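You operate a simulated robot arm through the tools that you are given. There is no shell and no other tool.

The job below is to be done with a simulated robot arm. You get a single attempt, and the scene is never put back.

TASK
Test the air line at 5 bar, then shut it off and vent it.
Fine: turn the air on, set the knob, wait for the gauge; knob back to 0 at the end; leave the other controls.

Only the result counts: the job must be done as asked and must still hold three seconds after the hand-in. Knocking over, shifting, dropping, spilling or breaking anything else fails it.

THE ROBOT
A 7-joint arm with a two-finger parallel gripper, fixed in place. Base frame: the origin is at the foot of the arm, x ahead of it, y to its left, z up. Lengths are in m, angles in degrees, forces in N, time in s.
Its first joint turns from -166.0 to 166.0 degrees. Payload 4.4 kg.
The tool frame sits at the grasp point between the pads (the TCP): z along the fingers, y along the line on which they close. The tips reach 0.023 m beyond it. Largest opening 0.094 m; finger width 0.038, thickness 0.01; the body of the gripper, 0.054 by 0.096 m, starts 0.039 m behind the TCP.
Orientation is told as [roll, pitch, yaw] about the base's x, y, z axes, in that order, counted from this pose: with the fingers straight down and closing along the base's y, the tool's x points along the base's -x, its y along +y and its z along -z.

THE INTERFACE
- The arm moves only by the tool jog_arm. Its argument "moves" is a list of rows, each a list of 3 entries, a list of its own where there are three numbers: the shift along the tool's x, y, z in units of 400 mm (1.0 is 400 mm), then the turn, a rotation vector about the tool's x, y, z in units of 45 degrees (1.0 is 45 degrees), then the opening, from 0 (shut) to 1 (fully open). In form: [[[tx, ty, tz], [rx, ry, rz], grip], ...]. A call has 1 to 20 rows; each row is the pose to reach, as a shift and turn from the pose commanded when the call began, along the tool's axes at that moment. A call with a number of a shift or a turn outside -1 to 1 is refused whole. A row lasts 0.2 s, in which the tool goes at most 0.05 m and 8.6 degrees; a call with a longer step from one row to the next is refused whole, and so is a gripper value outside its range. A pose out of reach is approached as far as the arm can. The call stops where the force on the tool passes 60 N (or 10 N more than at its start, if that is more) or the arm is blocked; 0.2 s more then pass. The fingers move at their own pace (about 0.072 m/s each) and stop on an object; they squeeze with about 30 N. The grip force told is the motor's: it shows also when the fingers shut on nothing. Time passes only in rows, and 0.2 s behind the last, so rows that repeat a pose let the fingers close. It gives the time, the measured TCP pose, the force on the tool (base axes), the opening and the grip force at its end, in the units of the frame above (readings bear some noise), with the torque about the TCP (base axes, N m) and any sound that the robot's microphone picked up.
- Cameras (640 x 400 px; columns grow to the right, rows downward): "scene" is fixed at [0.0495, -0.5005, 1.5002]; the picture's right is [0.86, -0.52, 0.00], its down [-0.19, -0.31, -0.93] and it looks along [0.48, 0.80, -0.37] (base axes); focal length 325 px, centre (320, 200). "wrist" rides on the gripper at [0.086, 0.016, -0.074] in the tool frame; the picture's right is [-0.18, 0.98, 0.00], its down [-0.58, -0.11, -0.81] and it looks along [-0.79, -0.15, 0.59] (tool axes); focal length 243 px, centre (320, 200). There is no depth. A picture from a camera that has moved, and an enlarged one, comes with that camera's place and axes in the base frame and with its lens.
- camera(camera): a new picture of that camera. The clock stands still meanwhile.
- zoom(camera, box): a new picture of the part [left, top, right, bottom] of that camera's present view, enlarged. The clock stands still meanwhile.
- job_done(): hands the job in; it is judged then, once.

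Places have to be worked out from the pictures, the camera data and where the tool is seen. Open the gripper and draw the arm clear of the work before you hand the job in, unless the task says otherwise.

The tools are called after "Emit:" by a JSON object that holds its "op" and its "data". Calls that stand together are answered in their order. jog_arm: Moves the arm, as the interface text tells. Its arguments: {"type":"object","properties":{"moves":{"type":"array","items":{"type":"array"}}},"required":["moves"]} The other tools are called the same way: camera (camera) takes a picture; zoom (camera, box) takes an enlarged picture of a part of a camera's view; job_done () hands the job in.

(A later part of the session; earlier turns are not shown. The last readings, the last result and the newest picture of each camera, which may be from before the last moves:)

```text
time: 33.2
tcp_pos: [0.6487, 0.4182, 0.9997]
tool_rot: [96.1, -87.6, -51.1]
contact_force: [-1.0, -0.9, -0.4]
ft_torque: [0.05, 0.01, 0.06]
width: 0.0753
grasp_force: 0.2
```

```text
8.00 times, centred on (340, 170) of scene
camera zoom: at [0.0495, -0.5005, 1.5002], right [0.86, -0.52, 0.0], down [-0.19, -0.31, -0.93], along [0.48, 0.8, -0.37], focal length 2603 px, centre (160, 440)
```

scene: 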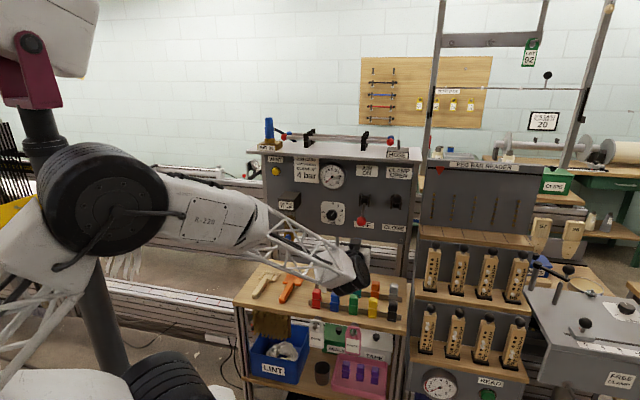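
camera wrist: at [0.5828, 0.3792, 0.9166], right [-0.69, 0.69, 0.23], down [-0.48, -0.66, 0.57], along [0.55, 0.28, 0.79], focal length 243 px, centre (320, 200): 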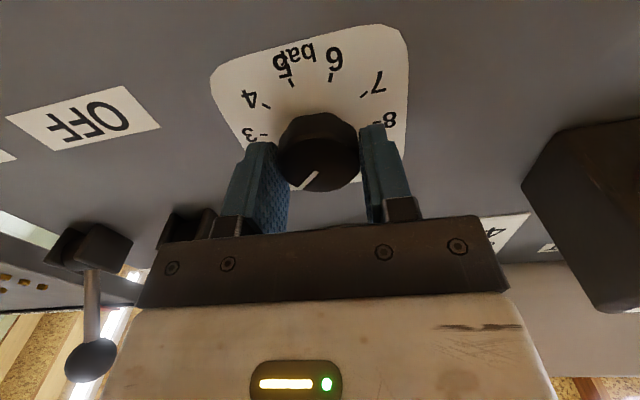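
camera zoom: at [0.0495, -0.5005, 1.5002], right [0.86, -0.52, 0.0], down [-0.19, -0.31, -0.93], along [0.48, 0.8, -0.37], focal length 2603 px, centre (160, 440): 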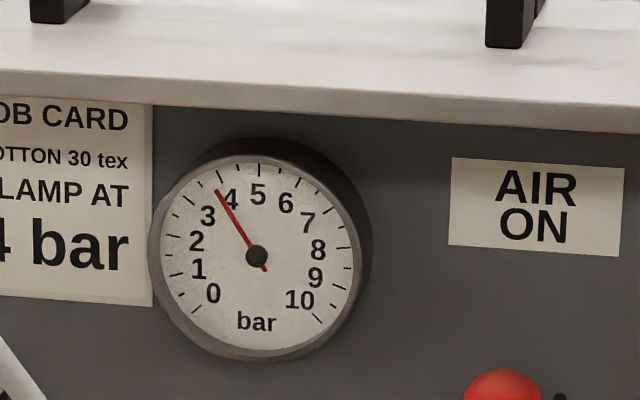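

The knob now stands near 3.75 and the grip is re-opened at roll 3°. I correct 0.6 mm in y and close.

Emit:
{"op": "jog_arm", "data": {"moves": [[[0, -0.0012, 0], [0, 0, 0], 0.8], [[0, -0.0012, 0], [0, 0, 0], 0], [[0, -0.0012, 0], [0, 0, 0], 0], [[0, -0.0012, 0], [0, 0, 0], 0], [[0, -0.0012, 0], [0, 0, 0], 0]]}}

Emit:
{"op": "jog_arm", "data": {"moves": [[[0, 0, 0], [0, 0, 0.08], 0], [[0, 0, 0], [0, 0, 0.16], 0], [[0, 0, 0], [0, 0, 0.24], 0], [[0, 0, 0], [0, 0, 0.32], 0], [[0, 0, 0], [0, 0, 0.4], 0], [[0, 0, 0], [0, 0, 0.48], 0], [[0, 0, 0], [0, 0, 0.56], 0], [[0, 0, 0], [0, 0, 0.64], 0]]}}

Emit:
{"op": "zoom", "data": {"camera": "scene", "box": [300, 145, 380, 195]}}

```text
time: 34.4
tcp_pos: [0.6497, 0.4171, 0.9999]
tool_rot: [96.1, -87.3, -51.2]
contact_force: [34.3, -25.0, -0.3]
ft_torque: [-0.22, 0.22, -0.75]
width: 0.0397
grasp_force: 45.0
```

```text
time: 36.2
tcp_pos: [0.6495, 0.4164, 1.0004]
tool_rot: [90.5, -58.5, -45.4]
contact_force: [39.3, -40.2, 8.2]
ft_torque: [0.24, -0.22, -1.18]
width: 0.0399
grasp_force: 45.4
```

```text
8.00 times, centred on (340, 170) of scene
camera zoom: at [0.0495, -0.5005, 1.5002], right [0.86, -0.52, 0.0], down [-0.19, -0.31, -0.93], along [0.48, 0.8, -0.37], focal length 2603 px, centre (160, 440)
```

zoom: 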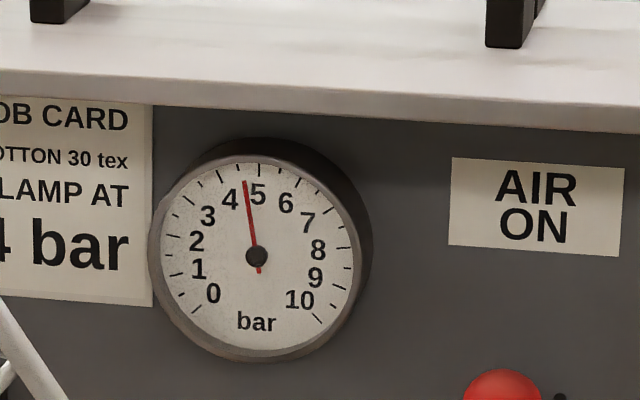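

The gauge reads about 4.6. I relax 0.7 mm to the right and wait briefly for it to settle before the last turn.

Emit:
{"op": "jog_arm", "data": {"moves": [[[-0.0009, -0.0015, 0], [0, 0, 0], 0], [[-0.0009, -0.0015, 0], [0, 0, 0], 0], [[-0.0009, -0.0015, 0], [0, 0, 0], 0], [[-0.0009, -0.0015, 0], [0, 0, 0], 0], [[-0.0009, -0.0015, 0], [0, 0, 0], 0], [[-0.0009, -0.0015, 0], [0, 0, 0], 0], [[-0.0009, -0.0015, 0], [0, 0, 0], 0], [[-0.0009, -0.0015, 0], [0, 0, 0], 0], [[-0.0009, -0.0015, 0], [0, 0, 0], 0], [[-0.0009, -0.0015, 0], [0, 0, 0], 0]]}}

Emit:
{"op": "zoom", "data": {"camera": "scene", "box": [312, 155, 352, 190]}}

Emit:
{"op": "zoom", "data": {"camera": "wrist", "box": [200, 20, 440, 220]}}

```text
time: 38.4
tcp_pos: [0.6488, 0.4164, 0.9994]
tool_rot: [90.5, -58.6, -45.4]
contact_force: [34.7, -17.4, 4.5]
ft_torque: [0.06, -0.08, -0.69]
width: 0.04
grasp_force: 45.0
```

```text
11.43 times, centred on (332, 172) of scene
camera zoom: at [0.0495, -0.5005, 1.5002], right [0.86, -0.52, 0.0], down [-0.19, -0.31, -0.93], along [0.48, 0.8, -0.37], focal length 3719 px, centre (183, 514)
```

zoom: 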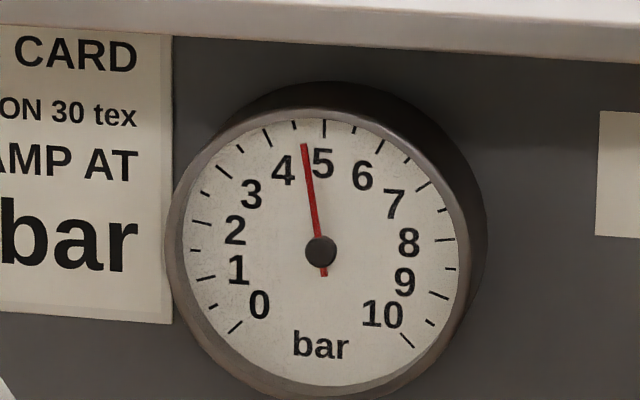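

```text
2.00 times, centred on (320, 120) of wrist
camera zoom: at [0.5545, 0.4054, 0.9343], right [-0.53, 0.52, 0.67], down [-0.29, -0.85, 0.44], along [0.8, 0.04, 0.6], focal length 485 px, centre (320, 360)
```

zoom: 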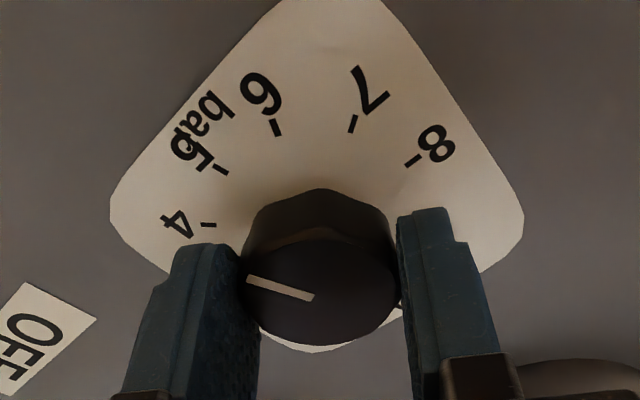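

The gauge reads about 4.60, so I need roughly 13.5° more. I turn 0.30 with a further small shift to the right and wait.

Emit:
{"op": "jog_arm", "data": {"moves": [[[-0.0006, -0.0011, 0], [0, 0, 0.06], 0], [[-0.0006, -0.0011, 0], [0, 0, 0.12], 0], [[-0.0006, -0.0011, 0], [0, 0, 0.18], 0], [[-0.0006, -0.0011, 0], [0, 0, 0.24], 0], [[-0.0006, -0.0011, 0], [0, 0, 0.3], 0], [[-0.0006, -0.0011, 0], [0, 0, 0.3], 0], [[-0.0006, -0.0011, 0], [0, 0, 0.3], 0], [[-0.0006, -0.0011, 0], [0, 0, 0.3], 0], [[-0.0006, -0.0011, 0], [0, 0, 0.3], 0], [[-0.0006, -0.0011, 0], [0, 0, 0.3], 0], [[-0.0006, -0.0011, 0], [0, 0, 0.3], 0], [[-0.0006, -0.0011, 0], [0, 0, 0.3], 0]]}}

Emit:
{"op": "zoom", "data": {"camera": "scene", "box": [312, 155, 352, 190]}}

```text
time: 41.0
tcp_pos: [0.6482, 0.4159, 0.9996]
tool_rot: [90.2, -45.2, -45.2]
contact_force: [-13.8, 25.2, -0.6]
ft_torque: [-0.12, 0.09, 0.56]
width: 0.0395
grasp_force: 45.4
```

```text
11.43 times, centred on (332, 172) of scene
camera zoom: at [0.0495, -0.5005, 1.5002], right [0.86, -0.52, 0.0], down [-0.19, -0.31, -0.93], along [0.48, 0.8, -0.37], focal length 3719 px, centre (183, 514)
```

zoom: 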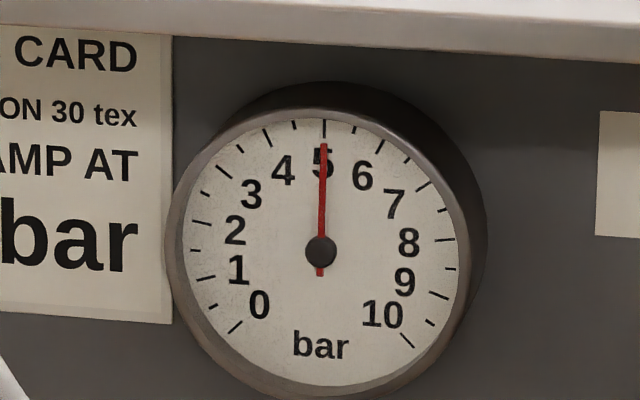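

The gauge reads 5.0. I release the knob, retract, and confirm the reading holds steady at 5 bar.

Emit:
{"op": "jog_arm", "data": {"moves": [[[0, 0, 0], [0, 0, 0], 0.8], [[0, 0, 0], [0, 0, 0], 0.8], [[0, 0, 0], [0, 0, 0], 0.8], [[0, 0, -0.06], [0, 0, 0], 0.8], [[0, 0, -0.14], [0, 0, 0], 0.8], [[0, 0, -0.22], [0, 0, 0], 0.8], [[0, 0, -0.3], [0, 0, 0], 0.8], [[0, 0, -0.35], [0, 0, 0], 0.8], [[0, 0, -0.35], [0, 0, 0], 0.8], [[0, 0, -0.35], [0, 0, 0], 0.8], [[0, 0, -0.35], [0, 0, 0], 0.8], [[0, 0, -0.35], [0, 0, 0], 0.8], [[0, 0, -0.35], [0, 0, 0], 0.8]]}}

Emit:
{"op": "zoom", "data": {"camera": "scene", "box": [312, 155, 352, 190]}}

Emit:
{"op": "zoom", "data": {"camera": "scene", "box": [240, 130, 430, 250]}}

Emit:
{"op": "camera", "data": {"camera": "wrist"}}

```text
time: 43.8
tcp_pos: [0.5511, 0.3177, 1.0005]
tool_rot: [90.4, -45.1, -45.3]
contact_force: [-0.5, 0.3, 1.3]
ft_torque: [0.03, -0.03, 0.02]
width: 0.0751
grasp_force: 0.1
```

```text
11.43 times, centred on (332, 172) of scene
camera zoom: at [0.0495, -0.5005, 1.5002], right [0.86, -0.52, 0.0], down [-0.19, -0.31, -0.93], along [0.48, 0.8, -0.37], focal length 3719 px, centre (183, 514)
```

zoom: 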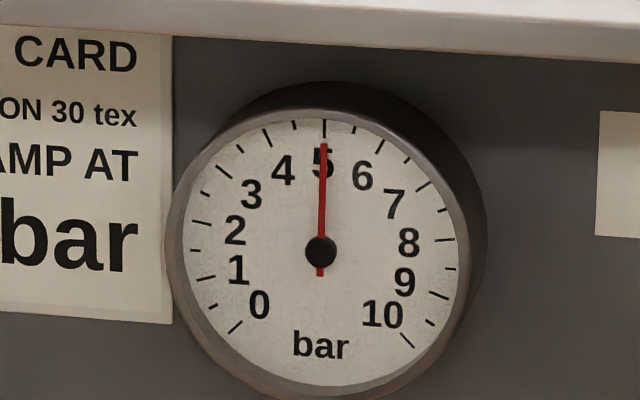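

```text
3.33 times, centred on (335, 190) of scene
camera zoom: at [0.0495, -0.5005, 1.5002], right [0.86, -0.52, 0.0], down [-0.19, -0.31, -0.93], along [0.48, 0.8, -0.37], focal length 1085 px, centre (270, 233)
```

zoom: 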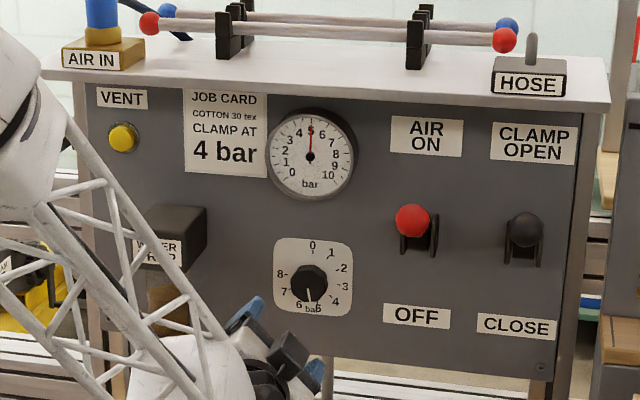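

```text
taken
camera wrist: at [0.4469, 0.3162, 0.9504], right [-0.4, 0.4, 0.82], down [-0.23, -0.92, 0.33], along [0.89, -0.05, 0.46], focal length 243 px, centre (320, 200)
```

wrist: 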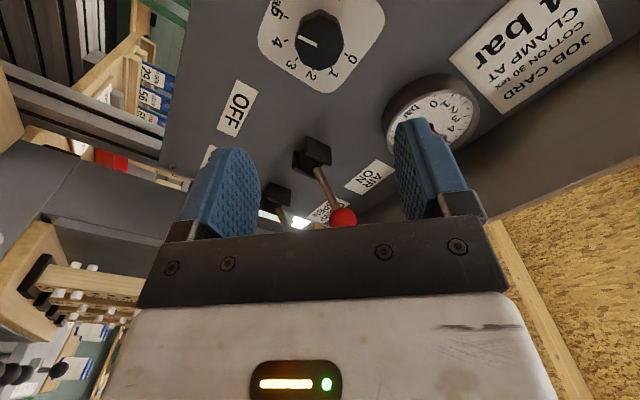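

The line holds steady at 5.0 bar, so the test is done. I now roll to 90°, which puts the camera to the left and the fingers flat. With the fingers closed I move above the lever ball, to s 0.282, z 1.16, still standing off.

Emit:
{"op": "jog_arm", "data": {"moves": [[[0, 0, -0.08], [0, 0, 0], 0.4], [[0, 0, -0.15], [0, 0, 0.1], 0], [[-0.09, 0.014, -0.15], [0, 0, 0.27], 0], [[-0.18, 0.028, -0.15], [0, 0, 0.44], 0], [[-0.27, 0.042, -0.15], [0, 0, 0.6], 0], [[-0.36, 0.056, -0.15], [0, 0, 0.76], 0], [[-0.44, 0.068, -0.15], [0, 0, 0.9], 0], [[-0.489, 0.075, -0.15], [0, 0, 1], 0], [[-0.489, 0.075, -0.15], [0, 0, 1], 0]]}}

Emit:
{"op": "camera", "data": {"camera": "wrist"}}

Emit:
{"op": "camera", "data": {"camera": "scene"}}

```text
time: 45.8
tcp_pos: [0.5918, 0.1929, 1.1601]
tool_rot: [90.2, 0.1, -45.1]
contact_force: [0.0, -0.5, -0.3]
ft_torque: [0.0, 0.01, 0.02]
width: 0.0
grasp_force: 30.2
```

```text
taken
camera wrist: at [0.4778, 0.2009, 1.176], right [0.13, -0.13, 0.98], down [-0.16, -0.98, -0.11], along [0.98, -0.14, -0.15], focal length 243 px, centre (320, 200)
```

wrist: 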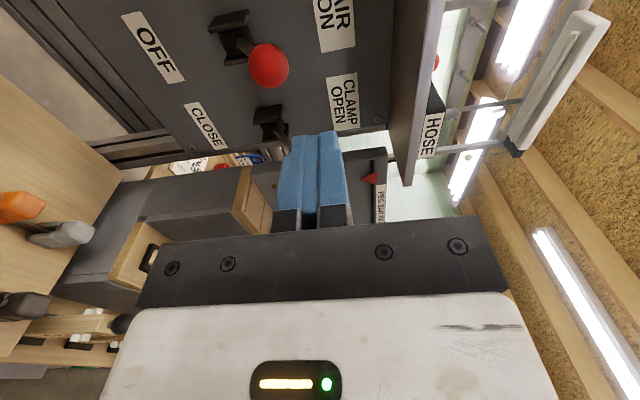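

```text
taken
```

scene: 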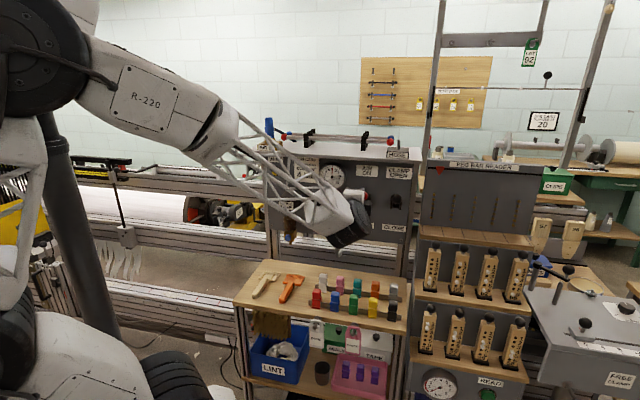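

The ball is at (n 0.687, s 0.282, z 1.117), and the closed fingers will pass 16 mm above it. I advance and push it down to OFF.

Emit:
{"op": "jog_arm", "data": {"moves": [[[0, 0, 0.1], [0, 0, 0], 0], [[0, 0, 0.2], [0, 0, 0], 0], [[0, 0, 0.3025], [0, 0, 0], 0], [[0, -0.025, 0.3025], [0, 0, 0], 0], [[0, -0.05, 0.3025], [0, 0, 0], 0], [[0, -0.075, 0.3025], [0, 0, 0], 0], [[0, -0.1, 0.3025], [0, 0, 0], 0], [[0, -0.125, 0.3025], [0, 0, 0], 0], [[0, -0.15, 0.3025], [0, 0, 0], 0], [[0, -0.175, 0.3025], [0, 0, 0], 0], [[0, -0.2, 0.3025], [0, 0, 0], 0], [[0, -0.225, 0.3025], [0, 0, 0], 0], [[0, -0.25, 0.3025], [0, 0, 0], 0], [[0, -0.265, 0.3025], [0, 0, 0], 0], [[0, -0.28, 0.3025], [0, 0, 0], 0]]}}

Emit:
{"op": "camera", "data": {"camera": "wrist"}}

Emit:
{"op": "zoom", "data": {"camera": "scene", "box": [240, 130, 430, 250]}}

```text
time: 47.3
tcp_pos: [0.6767, 0.2772, 1.1279]
tool_rot: [90.4, -0.2, -45.0]
contact_force: [-11.1, -9.9, 8.1]
ft_torque: [-0.16, 0.13, -0.06]
width: 0.0002
grasp_force: 30.6
stopped in row 7: the force on the tool passed its limit at 71 N (the readings are from after the stop); the commanded pose is now the measured one
```

```text
taken
camera wrist: at [0.5622, 0.2849, 1.1437], right [0.12, -0.13, 0.98], down [-0.16, -0.98, -0.11], along [0.98, -0.14, -0.14], focal length 243 px, centre (320, 200)
```

wrist: 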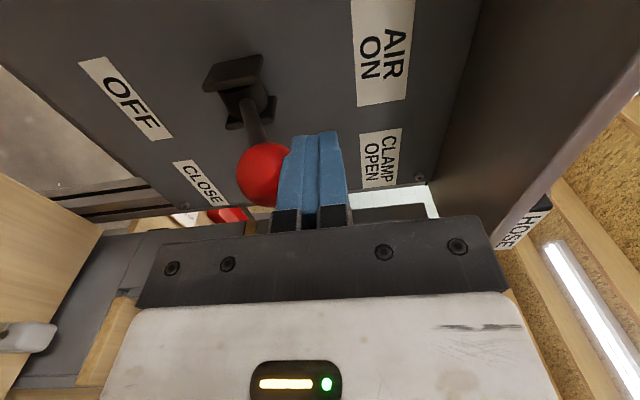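

```text
3.33 times, centred on (335, 190) of scene
camera zoom: at [0.0495, -0.5005, 1.5002], right [0.86, -0.52, 0.0], down [-0.19, -0.31, -0.93], along [0.48, 0.8, -0.37], focal length 1085 px, centre (270, 233)
```

zoom: 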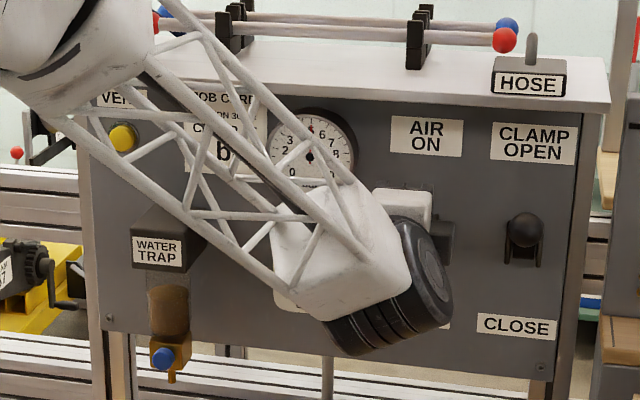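

The push tripped the force limit after moving the ball about 2 cm; the force was partly outward friction. I continue more slowly, following the ball's arc.

Emit:
{"op": "jog_arm", "data": {"moves": [[[0, -0.01, -0.003], [0, 0, 0], 0], [[0, -0.019, -0.005], [0, 0, 0], 0], [[0, -0.029, -0.008], [0, 0, 0], 0], [[0, -0.0385, -0.01], [0, 0, 0], 0], [[0, -0.056, -0.013], [0, 0, 0], 0], [[0, -0.075, -0.014], [0, 0, 0], 0], [[0, -0.094, -0.013], [0, 0, 0], 0], [[0, -0.1115, -0.01], [0, 0, 0], 0], [[0, -0.13, -0.005], [0, 0, 0], 0], [[0, -0.147, 0], [0, 0, 0], 0], [[0, -0.165, 0.007], [0, 0, 0], 0], [[0, -0.183, 0.015], [0, 0, 0], 0]]}}

Emit:
{"op": "camera", "data": {"camera": "wrist"}}

```text
time: 49.9
tcp_pos: [0.6824, 0.2809, 1.0532]
tool_rot: [90.4, -0.1, -44.9]
contact_force: [-0.3, -0.4, 0.3]
ft_torque: [0.03, 0.02, 0.01]
width: 0.0
grasp_force: 30.1
```

```text
taken
camera wrist: at [0.568, 0.2896, 1.0694], right [0.12, -0.13, 0.98], down [-0.16, -0.98, -0.11], along [0.98, -0.14, -0.14], focal length 243 px, centre (320, 200)
```

wrist: 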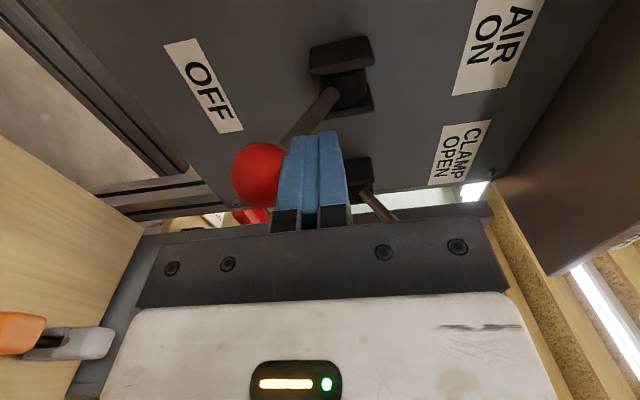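

The ball is down near its OFF position. I press 5 mm further to confirm the end stop.

Emit:
{"op": "jog_arm", "data": {"moves": [[[0, -0.004, 0], [0, 0, 0], 0], [[0, -0.008, 0], [0, 0, 0], 0], [[0, -0.0125, 0], [0, 0, 0], 0]]}}

Emit:
{"op": "camera", "data": {"camera": "wrist"}}

```text
time: 50.7
tcp_pos: [0.6824, 0.2815, 1.0514]
tool_rot: [90.6, -0.2, -45.0]
contact_force: [0.0, -1.2, 13.7]
ft_torque: [0.0, -0.02, 0.0]
width: 0.0
grasp_force: 30.4
```

```text
taken
camera wrist: at [0.5676, 0.289, 1.0663], right [0.12, -0.13, 0.98], down [-0.16, -0.98, -0.11], along [0.98, -0.14, -0.14], focal length 243 px, centre (320, 200)
```

wrist: 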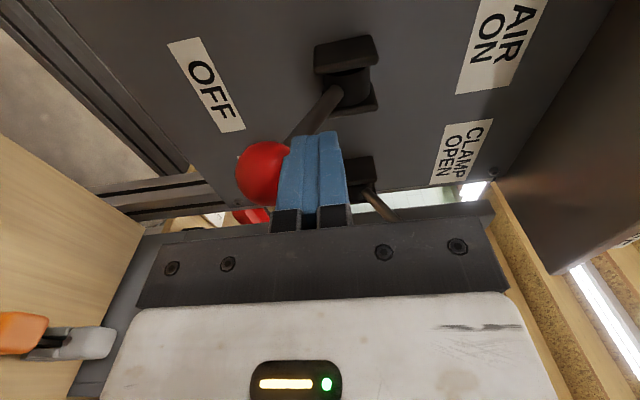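

There is 13.7 N at the stop, so the lever is fully OFF. I lift off, retreat, and look at the panel.

Emit:
{"op": "jog_arm", "data": {"moves": [[[0, 0.04, 0], [0, 0, 0], 0], [[0, 0.05, -0.1], [0, 0, 0], 0], [[0, 0.06, -0.2], [0, 0, 0], 0], [[0, 0.07, -0.3], [0, 0, 0], 0], [[0.1, 0.1, -0.36], [0, 0, 0], 0], [[0.2, 0.13, -0.36], [0, 0, 0], 0], [[0.3, 0.16, -0.36], [0, 0, 0], 0]]}}

Emit:
{"op": "camera", "data": {"camera": "wrist"}}

Emit:
{"op": "zoom", "data": {"camera": "scene", "box": [240, 130, 430, 250]}}

```text
time: 52.3
tcp_pos: [0.4971, 0.2637, 1.1108]
tool_rot: [90.4, -0.1, -45.0]
contact_force: [0.4, 0.6, -0.4]
ft_torque: [0.01, -0.03, -0.03]
width: 0.0001
grasp_force: 29.7
```

```text
taken
camera wrist: at [0.382, 0.2719, 1.1274], right [0.12, -0.13, 0.98], down [-0.16, -0.98, -0.11], along [0.98, -0.14, -0.14], focal length 243 px, centre (320, 200)
```

wrist: 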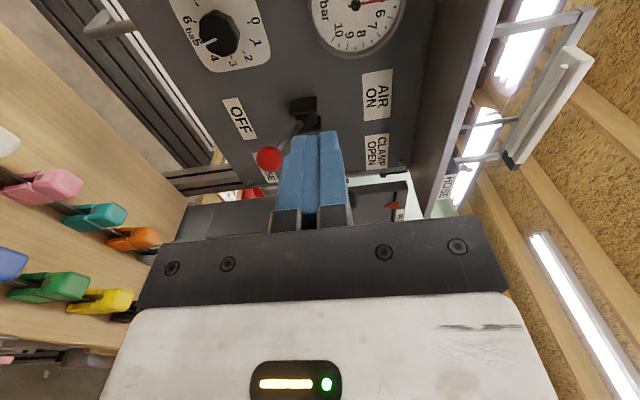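

```text
3.33 times, centred on (335, 190) of scene
camera zoom: at [0.0495, -0.5005, 1.5002], right [0.86, -0.52, 0.0], down [-0.19, -0.31, -0.93], along [0.48, 0.8, -0.37], focal length 1085 px, centre (270, 233)
```

zoom: 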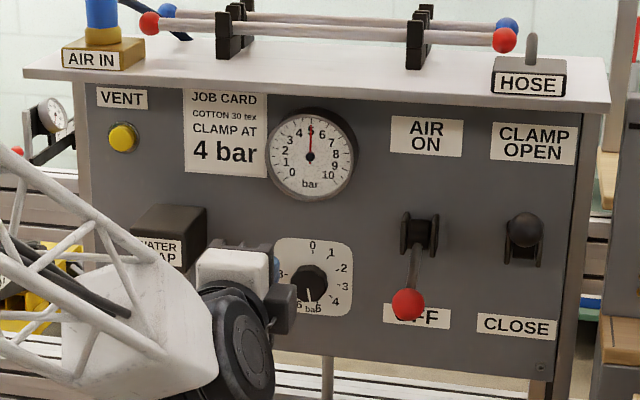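

The lever is OFF and the gauge still holds 5 bar. Next I move the closed fingers left to a standoff in front of VENT and look there.

Emit:
{"op": "jog_arm", "data": {"moves": [[[0.1, 0.02, 0], [0, 0, 0], 0], [[0.2, 0.04, 0], [0, 0, 0], 0], [[0.3, 0.055, 0], [0, 0, 0], 0], [[0.4, 0.07, 0], [0, 0, 0], 0], [[0.5, 0.09, 0], [0, 0, 0], 0], [[0.55, 0.0975, 0], [0, 0, 0], 0], [[0.55, 0.0975, 0], [0, 0, 0], 0]]}}

Emit:
{"op": "camera", "data": {"camera": "wrist"}}

Emit:
{"op": "camera", "data": {"camera": "scene"}}

```text
time: 53.9
tcp_pos: [0.4044, 0.3577, 1.1568]
tool_rot: [90.3, -0.2, -43.9]
contact_force: [-0.8, 0.1, 0.4]
ft_torque: [0.01, 0.01, -0.01]
width: 0.0001
grasp_force: 30.1
out of reach, approached as far as the arm can: row 4, 5, 6, 7
```

```text
taken
camera wrist: at [0.2883, 0.3625, 1.1736], right [0.13, -0.13, 0.98], down [-0.14, -0.98, -0.11], along [0.98, -0.12, -0.14], focal length 243 px, centre (320, 200)
```

wrist: 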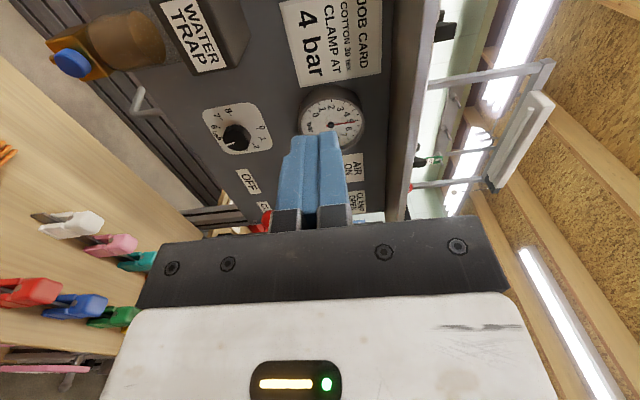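

```text
taken
```

scene: 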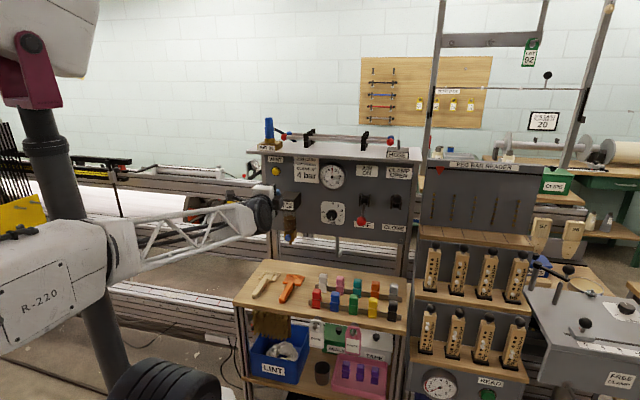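

The arm stalled at s ≈ 0.03 on some joint limit. I roll back to about 45° and move forward a bit, then try going left again.

Emit:
{"op": "jog_arm", "data": {"moves": [[[0, 0, 0.025], [0, 0, -0.17], 0], [[0, 0, 0.05], [0, 0, -0.34], 0], [[0, 0, 0.075], [0, 0, -0.51], 0], [[0, 0, 0.1], [0, 0, -0.68], 0], [[0, 0, 0.125], [0, 0, -0.85], 0], [[0, 0, 0.15], [0, 0, -1], 0]]}}

Emit:
{"op": "jog_arm", "data": {"moves": [[[0.05, 0.05, 0], [0, 0, 0], 0], [[0.1, 0.1, 0], [0, 0, 0], 0], [[0.15, 0.15, 0], [0, 0, 0], 0]]}}

Emit:
{"op": "camera", "data": {"camera": "wrist"}}

```text
time: 55.3
tcp_pos: [0.4414, 0.3829, 1.1604]
tool_rot: [90.4, -45.3, -44.9]
contact_force: [0.1, -0.2, 0.4]
ft_torque: [-0.01, 0.0, -0.02]
width: 0.0
grasp_force: 29.5
out of reach, approached as far as the arm can: row 1, 2, 3, 4, 5, 6
```

```text
time: 56.1
tcp_pos: [0.4255, 0.4022, 1.1694]
tool_rot: [89.7, -45.2, -42.1]
contact_force: [0.4, 0.5, 0.7]
ft_torque: [0.02, 0.0, -0.03]
width: 0.0
grasp_force: 29.8
out of reach, approached as far as the arm can: row 1, 2, 3
```

```text
taken
camera wrist: at [0.3214, 0.396, 1.1205], right [-0.42, 0.38, 0.82], down [-0.18, -0.92, 0.34], along [0.89, -0.01, 0.46], focal length 243 px, centre (320, 200)
```

wrist: 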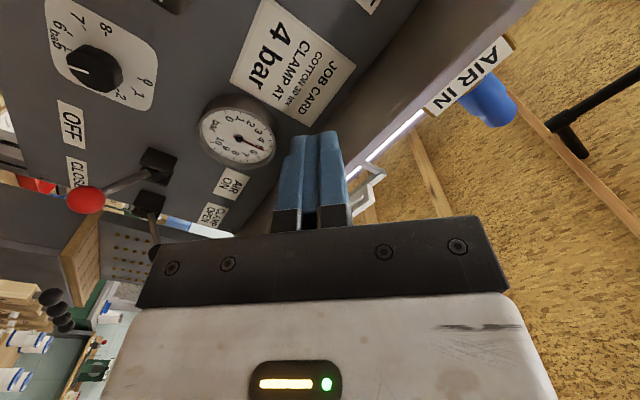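

The solver drifts toward a larger azimuth, so I yaw the tool left by about 18°, since a button press tolerates some obliqueness. Then I move left.

Emit:
{"op": "jog_arm", "data": {"moves": [[[0, 0, 0], [-0.1, 0.1, 0], 0], [[0, 0, 0], [-0.2, 0.2, 0], 0], [[0, 0, 0], [-0.28, 0.28, 0], 0]]}}

Emit:
{"op": "jog_arm", "data": {"moves": [[[0.05, 0.05, 0], [0, 0, 0], 0], [[0.1, 0.1, 0], [0, 0, 0], 0]]}}

Emit:
{"op": "camera", "data": {"camera": "scene"}}

```text
time: 56.9
tcp_pos: [0.4247, 0.4032, 1.1699]
tool_rot: [90.4, -45.3, -27.5]
contact_force: [-0.9, -0.3, 0.2]
ft_torque: [0.0, -0.04, 0.02]
width: 0.0
grasp_force: 30.4
```

```text
time: 57.5
tcp_pos: [0.3748, 0.4286, 1.1684]
tool_rot: [90.5, -45.2, -27.5]
contact_force: [-0.2, 0.1, 0.7]
ft_torque: [0.01, 0.01, -0.05]
width: 0.0
grasp_force: 30.2
```

```text
taken
```

scene: 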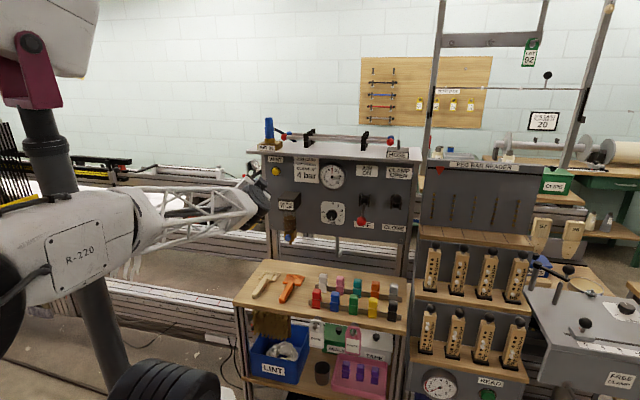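

With the extra yaw the arm moves freely. Now I line up with VENT and approach to about 11 cm, then look.

Emit:
{"op": "jog_arm", "data": {"moves": [[[-0.017, -0.039, 0.06], [0, 0, 0], 0], [[-0.035, -0.078, 0.12], [0, 0, 0], 0], [[-0.052, -0.116, 0.18], [0, 0, 0], 0], [[-0.052, -0.116, 0.225], [0, 0, 0], 0]]}}

Emit:
{"op": "camera", "data": {"camera": "wrist"}}

Emit:
{"op": "zoom", "data": {"camera": "scene", "box": [240, 130, 430, 250]}}

```text
time: 58.5
tcp_pos: [0.4594, 0.4856, 1.1523]
tool_rot: [90.5, -45.3, -27.5]
contact_force: [-0.3, 1.8, 0.0]
ft_torque: [-0.02, 0.0, 0.04]
width: 0.0
grasp_force: 30.0
```

```text
taken
camera wrist: at [0.36, 0.4533, 1.1022], right [-0.51, 0.26, 0.82], down [0.06, -0.94, 0.33], along [0.86, 0.22, 0.46], focal length 243 px, centre (320, 200)
```

wrist: 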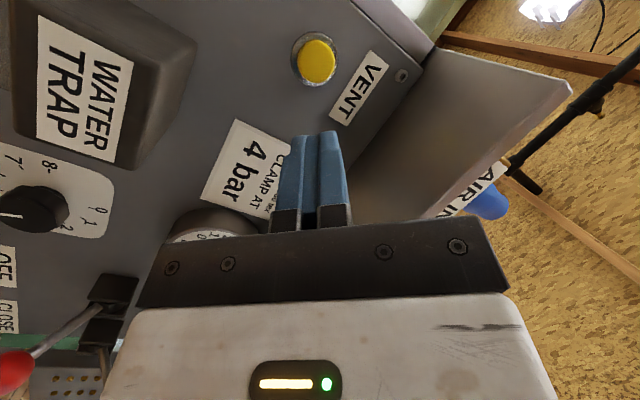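

```text
3.33 times, centred on (335, 190) of scene
camera zoom: at [0.0495, -0.5005, 1.5002], right [0.86, -0.52, 0.0], down [-0.19, -0.31, -0.93], along [0.48, 0.8, -0.37], focal length 1085 px, centre (270, 233)
```

zoom: 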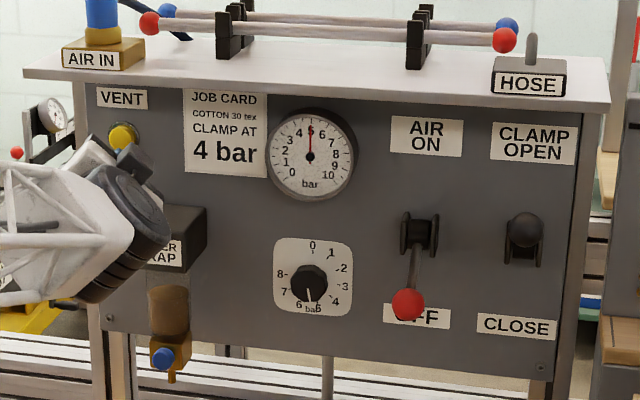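

The button is refined to (0.507, 0.585, 1.150), about 8.7 cm beyond the fingertips. I advance slowly into it.

Emit:
{"op": "jog_arm", "data": {"moves": [[[0.003, 0.001, 0.06], [0, 0, 0], 0], [[0.006, 0.002, 0.12], [0, 0, 0], 0], [[0.01, 0.003, 0.17], [0, 0, 0], 0], [[0.01, 0.003, 0.195], [0, 0, 0], 0], [[0.01, 0.003, 0.204], [0, 0, 0], 0], [[0.01, 0.003, 0.212], [0, 0, 0], 0], [[0.01, 0.003, 0.22], [0, 0, 0], 0], [[0.01, 0.003, 0.227], [0, 0, 0], 0]]}}

Emit:
{"op": "camera", "data": {"camera": "wrist"}}

Emit:
{"op": "zoom", "data": {"camera": "scene", "box": [240, 130, 430, 250]}}

```text
time: 60.3
tcp_pos: [0.4964, 0.5688, 1.1507]
tool_rot: [90.4, -45.3, -27.5]
contact_force: [0.1, -2.1, -1.0]
ft_torque: [0.0, 0.04, -0.02]
width: 0.0
grasp_force: 29.5
```

```text
taken
camera wrist: at [0.3976, 0.5359, 1.1006], right [-0.51, 0.26, 0.82], down [0.06, -0.94, 0.33], along [0.86, 0.22, 0.46], focal length 243 px, centre (320, 200)
```

wrist: 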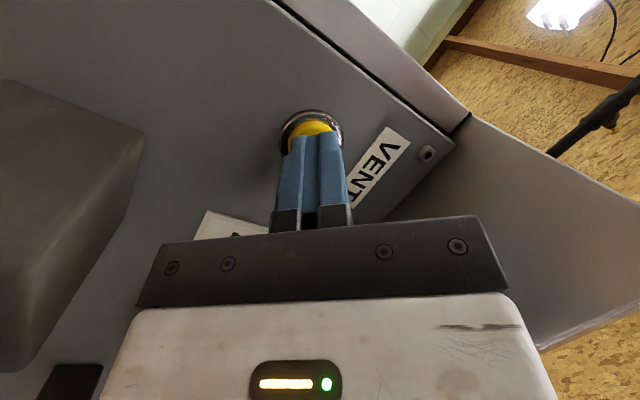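

```text
3.33 times, centred on (335, 190) of scene
camera zoom: at [0.0495, -0.5005, 1.5002], right [0.86, -0.52, 0.0], down [-0.19, -0.31, -0.93], along [0.48, 0.8, -0.37], focal length 1085 px, centre (270, 233)
```

zoom: 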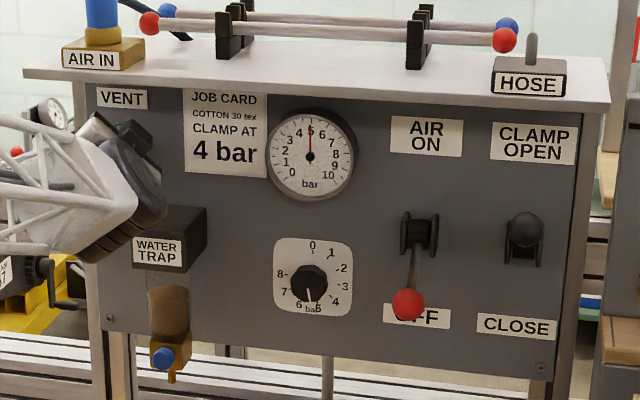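

The fingers are just touching the button. I press further in 2 mm steps and hold.

Emit:
{"op": "jog_arm", "data": {"moves": [[[0, 0, 0.005], [0, 0, 0], 0], [[0, 0, 0.01], [0, 0, 0], 0], [[0, 0, 0.015], [0, 0, 0], 0], [[0, 0, 0.0175], [0, 0, 0], 0], [[0, 0, 0.0175], [0, 0, 0], 0], [[0, 0, 0.0175], [0, 0, 0], 0]]}}

Emit:
{"op": "zoom", "data": {"camera": "scene", "box": [312, 155, 352, 190]}}

```text
time: 61.7
tcp_pos: [0.5003, 0.5752, 1.1507]
tool_rot: [90.7, -45.4, -27.5]
contact_force: [-8.9, -18.2, 5.8]
ft_torque: [0.22, -0.18, -0.33]
width: 0.0
grasp_force: 29.7
heard: click
```

```text
11.43 times, centred on (332, 172) of scene
camera zoom: at [0.0495, -0.5005, 1.5002], right [0.86, -0.52, 0.0], down [-0.19, -0.31, -0.93], along [0.48, 0.8, -0.37], focal length 3719 px, centre (183, 514)
```

zoom: 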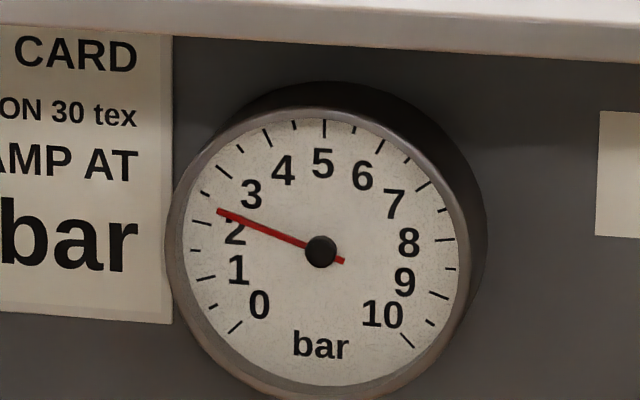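

The button clicked and the pressure is falling fast. I hold it pressed for a few seconds.

Emit:
{"op": "jog_arm", "data": {"moves": [[[0, 0, 0], [0, 0, 0], 0], [[0, 0, 0], [0, 0, 0], 0], [[0, 0, 0], [0, 0, 0], 0], [[0, 0, 0], [0, 0, 0], 0], [[0, 0, 0], [0, 0, 0], 0], [[0, 0, 0], [0, 0, 0], 0], [[0, 0, 0], [0, 0, 0], 0], [[0, 0, 0], [0, 0, 0], 0], [[0, 0, 0], [0, 0, 0], 0], [[0, 0, 0], [0, 0, 0], 0], [[0, 0, 0], [0, 0, 0], 0], [[0, 0, 0], [0, 0, 0], 0], [[0, 0, 0], [0, 0, 0], 0], [[0, 0, 0], [0, 0, 0], 0], [[0, 0, 0], [0, 0, 0], 0], [[0, 0, 0], [0, 0, 0], 0], [[0, 0, 0], [0, 0, 0], 0], [[0, 0, 0], [0, 0, 0], 0], [[0, 0, 0], [0, 0, 0], 0], [[0, 0, 0], [0, 0, 0], 0]]}}

Emit:
{"op": "zoom", "data": {"camera": "scene", "box": [312, 155, 352, 190]}}

```text
time: 65.9
tcp_pos: [0.4998, 0.5751, 1.15]
tool_rot: [90.4, -45.3, -27.4]
contact_force: [-12.1, -17.3, 1.3]
ft_torque: [0.14, -0.14, -0.27]
width: 0.0
grasp_force: 29.9
```

```text
11.43 times, centred on (332, 172) of scene
camera zoom: at [0.0495, -0.5005, 1.5002], right [0.86, -0.52, 0.0], down [-0.19, -0.31, -0.93], along [0.48, 0.8, -0.37], focal length 3719 px, centre (183, 514)
```

zoom: 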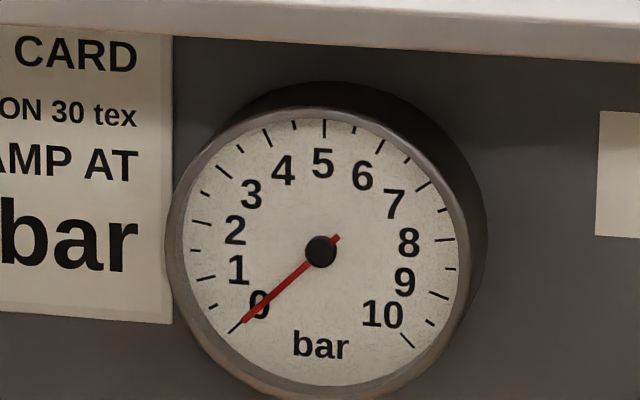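

The gauge is at 0. I retract straight back from the button.

Emit:
{"op": "jog_arm", "data": {"moves": [[[0, 0, -0.05], [0, 0, 0], 0], [[0, 0, -0.15], [0, 0, 0], 0], [[0, 0, -0.25], [0, 0, 0], 0], [[0, 0, -0.35], [0, 0, 0], 0], [[0, 0, -0.42], [0, 0, 0], 0], [[0, 0, -0.42], [0, 0, 0], 0.5]]}}

Emit:
{"op": "zoom", "data": {"camera": "scene", "box": [240, 130, 430, 250]}}

Emit:
{"op": "zoom", "data": {"camera": "scene", "box": [312, 155, 352, 190]}}

```text
time: 67.3
tcp_pos: [0.4205, 0.4256, 1.1503]
tool_rot: [90.5, -45.3, -27.5]
contact_force: [0.9, -0.8, 0.4]
ft_torque: [0.0, -0.03, -0.01]
width: 0.0468
grasp_force: 0.1
```

```text
3.33 times, centred on (335, 190) of scene
camera zoom: at [0.0495, -0.5005, 1.5002], right [0.86, -0.52, 0.0], down [-0.19, -0.31, -0.93], along [0.48, 0.8, -0.37], focal length 1085 px, centre (270, 233)
```

zoom: 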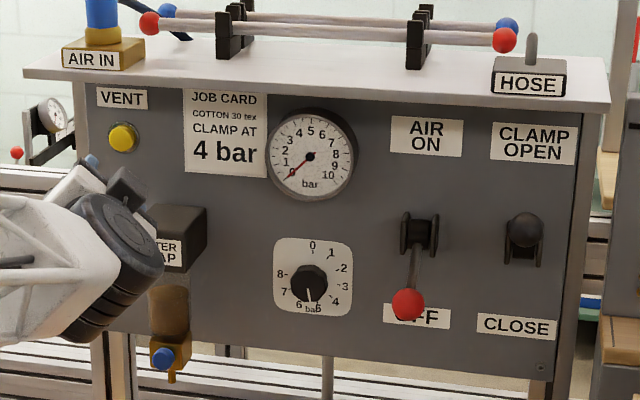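

```text
11.43 times, centred on (332, 172) of scene
camera zoom: at [0.0495, -0.5005, 1.5002], right [0.86, -0.52, 0.0], down [-0.19, -0.31, -0.93], along [0.48, 0.8, -0.37], focal length 3719 px, centre (183, 514)
```

zoom: 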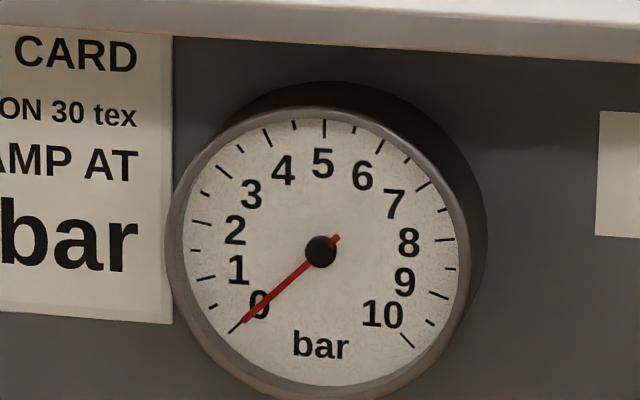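

The gauge rests at 0 with the air OFF. Now I return to the knob, squaring up to the panel at a standoff.

Emit:
{"op": "jog_arm", "data": {"moves": [[[-0.003, -0.08, -0.018], [0.04, -0.04, 0], 0.8], [[-0.005, -0.16, -0.036], [0.08, -0.08, 0], 0.8], [[-0.0075, -0.24, -0.054], [0.12, -0.12, 0], 0.8], [[-0.01, -0.32, -0.071], [0.16, -0.16, 0], 0.8], [[-0.0125, -0.4, -0.089], [0.2, -0.2, 0], 0.8], [[-0.015, -0.48, -0.107], [0.24, -0.24, 0], 0.8], [[-0.0175, -0.549, -0.122], [0.275, -0.275, 0], 0.8], [[-0.0175, -0.549, -0.122], [0.275, -0.275, 0], 0.8]]}}

Emit:
{"op": "jog_arm", "data": {"moves": [[[0, 0, 0], [0, 0, 0.15], 0.8], [[0, 0, 0], [0, 0, 0.3], 0.8], [[0, 0, 0], [0, 0, 0.45], 0.8], [[0, 0, 0], [0, 0, 0.45], 0.8]]}}

Emit:
{"op": "camera", "data": {"camera": "wrist"}}

```text
time: 69.1
tcp_pos: [0.5461, 0.3091, 1.0006]
tool_rot: [90.6, -45.2, -45.1]
contact_force: [0.9, -0.2, 0.6]
ft_torque: [-0.02, 0.02, 0.02]
width: 0.0752
grasp_force: 0.0
```

```text
time: 70.1
tcp_pos: [0.5443, 0.3083, 0.9999]
tool_rot: [90.4, -24.9, -44.9]
contact_force: [0.4, -0.1, -0.1]
ft_torque: [0.01, 0.02, 0.02]
width: 0.0754
grasp_force: 0.1
```

```text
taken
camera wrist: at [0.4318, 0.3157, 0.9779], right [-0.18, 0.17, 0.97], down [-0.16, -0.98, 0.14], along [0.97, -0.13, 0.2], focal length 243 px, centre (320, 200)
```

wrist: 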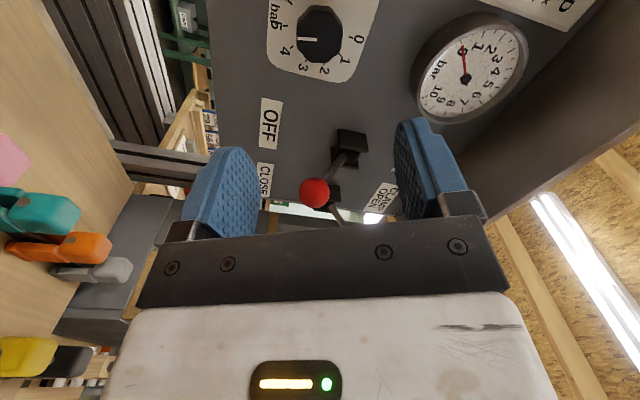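

The tool is at roll 65°, nearly aligned. I shift 3 mm left, advance onto the knob, and grip.

Emit:
{"op": "jog_arm", "data": {"moves": [[[0.0068, 0.0032, 0.09], [0, 0, 0], 0.8], [[0.0068, 0.0032, 0.18], [0, 0, 0], 0.8], [[0.0068, 0.0032, 0.27], [0, 0, 0], 0.8], [[0.0068, 0.0032, 0.33], [0, 0, 0], 0.8], [[0.0068, 0.0032, 0.36], [0, 0, 0], 0.8], [[0.0068, 0.0032, 0.38], [0, 0, 0], 0.8], [[0.0068, 0.0032, 0.38], [0, 0, 0], 0.8]]}}

Emit:
{"op": "zoom", "data": {"camera": "wrist", "box": [200, 20, 440, 220]}}

```text
time: 71.7
tcp_pos: [0.6497, 0.4207, 0.9985]
tool_rot: [90.5, -24.9, -44.9]
contact_force: [-0.1, 0.6, 0.7]
ft_torque: [0.0, 0.02, 0.03]
width: 0.0753
grasp_force: 0.0
```

```text
2.00 times, centred on (320, 120) of wrist
camera zoom: at [0.5355, 0.4275, 0.9777], right [-0.18, 0.17, 0.97], down [-0.16, -0.98, 0.14], along [0.97, -0.13, 0.2], focal length 485 px, centre (320, 360)
```

zoom: 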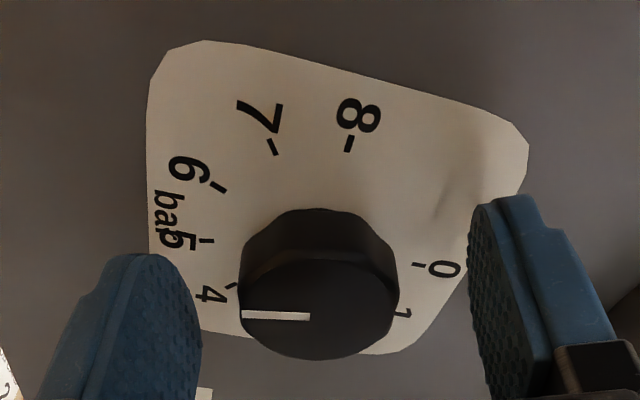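

I correct about 2 mm in tool x, then close on the knob.

Emit:
{"op": "jog_arm", "data": {"moves": [[[-0.005, -0.001, 0], [0, 0, 0], 0.8], [[-0.005, -0.001, 0], [0, 0, 0], 0], [[-0.005, -0.001, 0], [0, 0, 0], 0], [[-0.005, -0.001, 0], [0, 0, 0], 0], [[-0.005, -0.001, 0], [0, 0, 0], 0]]}}

```text
time: 72.9
tcp_pos: [0.6506, 0.4182, 0.9981]
tool_rot: [90.3, -24.9, -44.9]
contact_force: [10.1, -4.4, -11.1]
ft_torque: [-0.45, 0.4, -0.29]
width: 0.0399
grasp_force: 44.3
```

The grip forces are small. I turn anticlockwise 32° and check.

Emit:
{"op": "jog_arm", "data": {"moves": [[[0, -0.0005, 0], [0, 0, -0.08], 0], [[0, -0.0005, 0], [0, 0, -0.16], 0], [[0, -0.0005, 0], [0, 0, -0.24], 0], [[0, -0.0005, 0], [0, 0, -0.32], 0], [[0, -0.0005, 0], [0, 0, -0.4], 0], [[0, -0.0005, 0], [0, 0, -0.48], 0], [[0, -0.0005, 0], [0, 0, -0.56], 0], [[0, -0.0005, 0], [0, 0, -0.64], 0], [[0, -0.0005, 0], [0, 0, -0.7], 0]]}}

Emit:
{"op": "zoom", "data": {"camera": "wrist", "box": [200, 20, 440, 220]}}

```text
time: 74.9
tcp_pos: [0.65, 0.4174, 0.9998]
tool_rot: [90.5, -56.4, -45.0]
contact_force: [-8.3, -10.6, -28.7]
ft_torque: [-0.73, 0.72, -0.61]
width: 0.0399
grasp_force: 44.9
```

```text
2.00 times, centred on (320, 120) of wrist
camera zoom: at [0.5544, 0.4078, 0.9366], right [-0.51, 0.5, 0.7], down [-0.28, -0.86, 0.42], along [0.81, 0.02, 0.58], focal length 485 px, centre (320, 360)
```

zoom: 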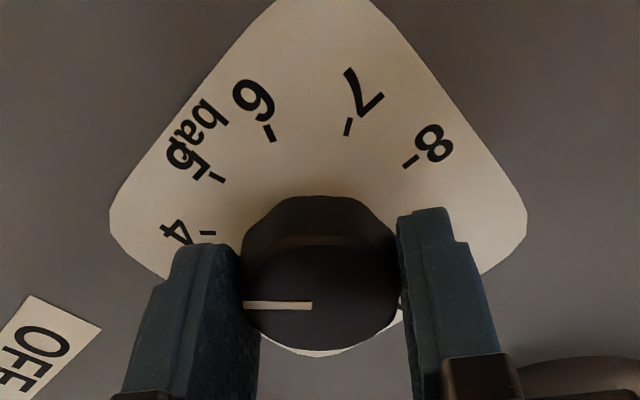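

It turned 31.5° cleanly. I ease 0.5 mm down and turn another 30°.

Emit:
{"op": "jog_arm", "data": {"moves": [[[0.001, -0.0007, 0], [0, 0, -0.08], 0], [[0.001, -0.0007, 0], [0, 0, -0.16], 0], [[0.001, -0.0007, 0], [0, 0, -0.24], 0], [[0.001, -0.0007, 0], [0, 0, -0.32], 0], [[0.001, -0.0007, 0], [0, 0, -0.4], 0], [[0.001, -0.0007, 0], [0, 0, -0.48], 0], [[0.001, -0.0007, 0], [0, 0, -0.56], 0], [[0.001, -0.0007, 0], [0, 0, -0.64], 0], [[0.001, -0.0007, 0], [0, 0, -0.68], 0]]}}

```text
time: 76.9
tcp_pos: [0.6508, 0.4192, 0.9994]
tool_rot: [97.8, -87.0, -52.5]
contact_force: [26.1, -10.5, -29.9]
ft_torque: [-0.59, 0.61, -0.81]
width: 0.0398
grasp_force: 44.8
```

About 62° are done. I open and roll forward for the next grip.

Emit:
{"op": "jog_arm", "data": {"moves": [[[0, 0, 0], [0, 0, 0], 0.8], [[0, 0, 0], [0, 0, 0], 0.8], [[0, 0, 0], [0, 0, 0.17], 0.8], [[0, 0, 0], [0, 0, 0.34], 0.8], [[0, 0, 0], [0, 0, 0.51], 0.8], [[0, 0, 0], [0, 0, 0.68], 0.8], [[0, 0, 0], [0, 0, 0.85], 0.8], [[0, 0, 0], [0, 0, 1], 0.8]]}}

Emit:
{"op": "jog_arm", "data": {"moves": [[[0, 0, 0], [0, 0, 0.16], 0.8], [[0, 0, 0], [0, 0, 0.32], 0.8], [[0, 0, 0], [0, 0, 0.42], 0.8], [[0, 0, 0], [0, 0, 0.42], 0.8]]}}

Emit:
{"op": "zoom", "data": {"camera": "wrist", "box": [200, 20, 440, 220]}}

```text
time: 78.7
tcp_pos: [0.6502, 0.418, 1.0004]
tool_rot: [90.5, -41.9, -45.0]
contact_force: [0.6, -0.2, 0.3]
ft_torque: [0.01, 0.02, 0.01]
width: 0.0754
grasp_force: 0.0
```

```text
time: 79.7
tcp_pos: [0.6517, 0.4187, 1.0012]
tool_rot: [90.5, -23.0, -44.9]
contact_force: [-0.8, 0.1, 0.4]
ft_torque: [0.03, 0.04, -0.01]
width: 0.0752
grasp_force: 0.0
```

```text
2.00 times, centred on (320, 120) of wrist
camera zoom: at [0.5365, 0.4255, 0.9816], right [-0.16, 0.15, 0.98], down [-0.16, -0.98, 0.12], along [0.97, -0.13, 0.18], focal length 485 px, centre (320, 360)
```

zoom: 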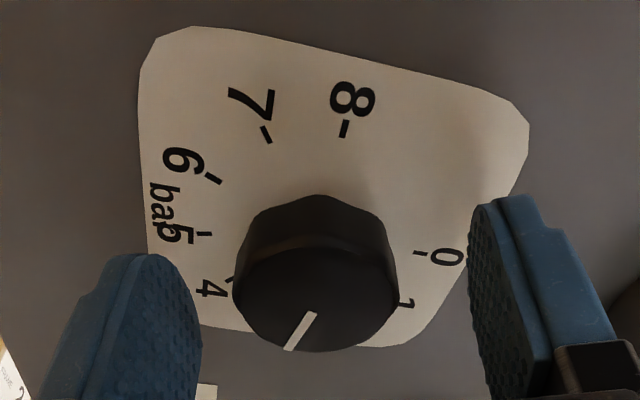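

The knob now points to about 3. I shift 1.2 mm along -y to recentre, close, and turn.

Emit:
{"op": "jog_arm", "data": {"moves": [[[0, -0.003, 0], [0, 0, 0], 0.8], [[0, -0.003, 0], [0, 0, 0], 0], [[0, -0.003, 0], [0, 0, 0], 0], [[0, -0.003, 0], [0, 0, 0], 0], [[0, -0.003, 0], [0, 0, 0], 0]]}}

Emit:
{"op": "jog_arm", "data": {"moves": [[[0, 0, 0], [0, 0, -0.08], 0], [[0, 0, 0], [0, 0, -0.16], 0], [[0, 0, 0], [0, 0, -0.24], 0], [[0, 0, 0], [0, 0, -0.32], 0], [[0, 0, 0], [0, 0, -0.4], 0], [[0, 0, 0], [0, 0, -0.48], 0], [[0, 0, 0], [0, 0, -0.56], 0], [[0, 0, 0], [0, 0, -0.64], 0], [[0, 0, 0], [0, 0, -0.7], 0]]}}

```text
time: 80.9
tcp_pos: [0.6509, 0.418, 1.0007]
tool_rot: [90.4, -23.1, -44.9]
contact_force: [-6.9, 4.3, 8.3]
ft_torque: [-0.26, 0.22, -0.04]
width: 0.04
grasp_force: 44.9
```

```text
time: 82.9
tcp_pos: [0.6507, 0.4169, 0.9999]
tool_rot: [90.7, -54.8, -45.2]
contact_force: [11.9, 23.3, 6.0]
ft_torque: [-0.06, 0.1, -0.24]
width: 0.0397
grasp_force: 44.9
```

The forces are low. I continue anticlockwise another 30°.

Emit:
{"op": "jog_arm", "data": {"moves": [[[0, 0, 0], [0, 0, -0.08], 0], [[0, 0, 0], [0, 0, -0.16], 0], [[0, 0, 0], [0, 0, -0.24], 0], [[0, 0, 0], [0, 0, -0.32], 0], [[0, 0, 0], [0, 0, -0.4], 0], [[0, 0, 0], [0, 0, -0.48], 0], [[0, 0, 0], [0, 0, -0.56], 0], [[0, 0, 0], [0, 0, -0.64], 0], [[0, 0, 0], [0, 0, -0.7], 0]]}}

Emit:
{"op": "jog_arm", "data": {"moves": [[[0, 0, 0], [0, 0, 0], 0.8], [[0, 0, 0], [0, 0, 0], 0.8], [[0, 0, 0], [0, 0, 0.17], 0.8], [[0, 0, 0], [0, 0, 0.34], 0.8], [[0, 0, 0], [0, 0, 0.51], 0.8], [[0, 0, 0], [0, 0, 0.68], 0.8], [[0, 0, 0], [0, 0, 0.85], 0.8], [[0, 0, 0], [0, 0, 1], 0.8], [[0, 0, 0], [0, 0, 1], 0.8]]}}

Emit:
{"op": "zoom", "data": {"camera": "wrist", "box": [200, 20, 440, 220]}}

```text
time: 84.9
tcp_pos: [0.6503, 0.4169, 0.9996]
tool_rot: [96.2, -86.0, -50.9]
contact_force: [-28.1, -5.5, 8.2]
ft_torque: [-0.09, 0.11, 0.08]
width: 0.04
grasp_force: 45.1
```

```text
time: 86.9
tcp_pos: [0.6512, 0.4182, 0.9995]
tool_rot: [90.6, -41.1, -45.0]
contact_force: [-0.2, -0.2, -0.7]
ft_torque: [-0.01, -0.01, 0.0]
width: 0.0754
grasp_force: 0.1
```

```text
2.00 times, centred on (320, 120) of wrist
camera zoom: at [0.5443, 0.4185, 0.9542], right [-0.36, 0.35, 0.86], down [-0.21, -0.93, 0.29], along [0.91, -0.07, 0.41], focal length 485 px, centre (320, 360)
```

zoom: 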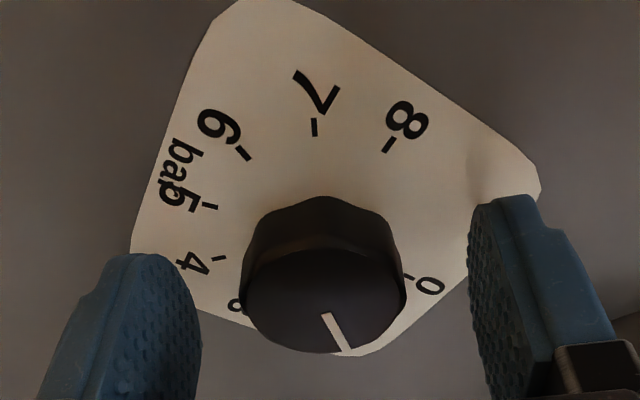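

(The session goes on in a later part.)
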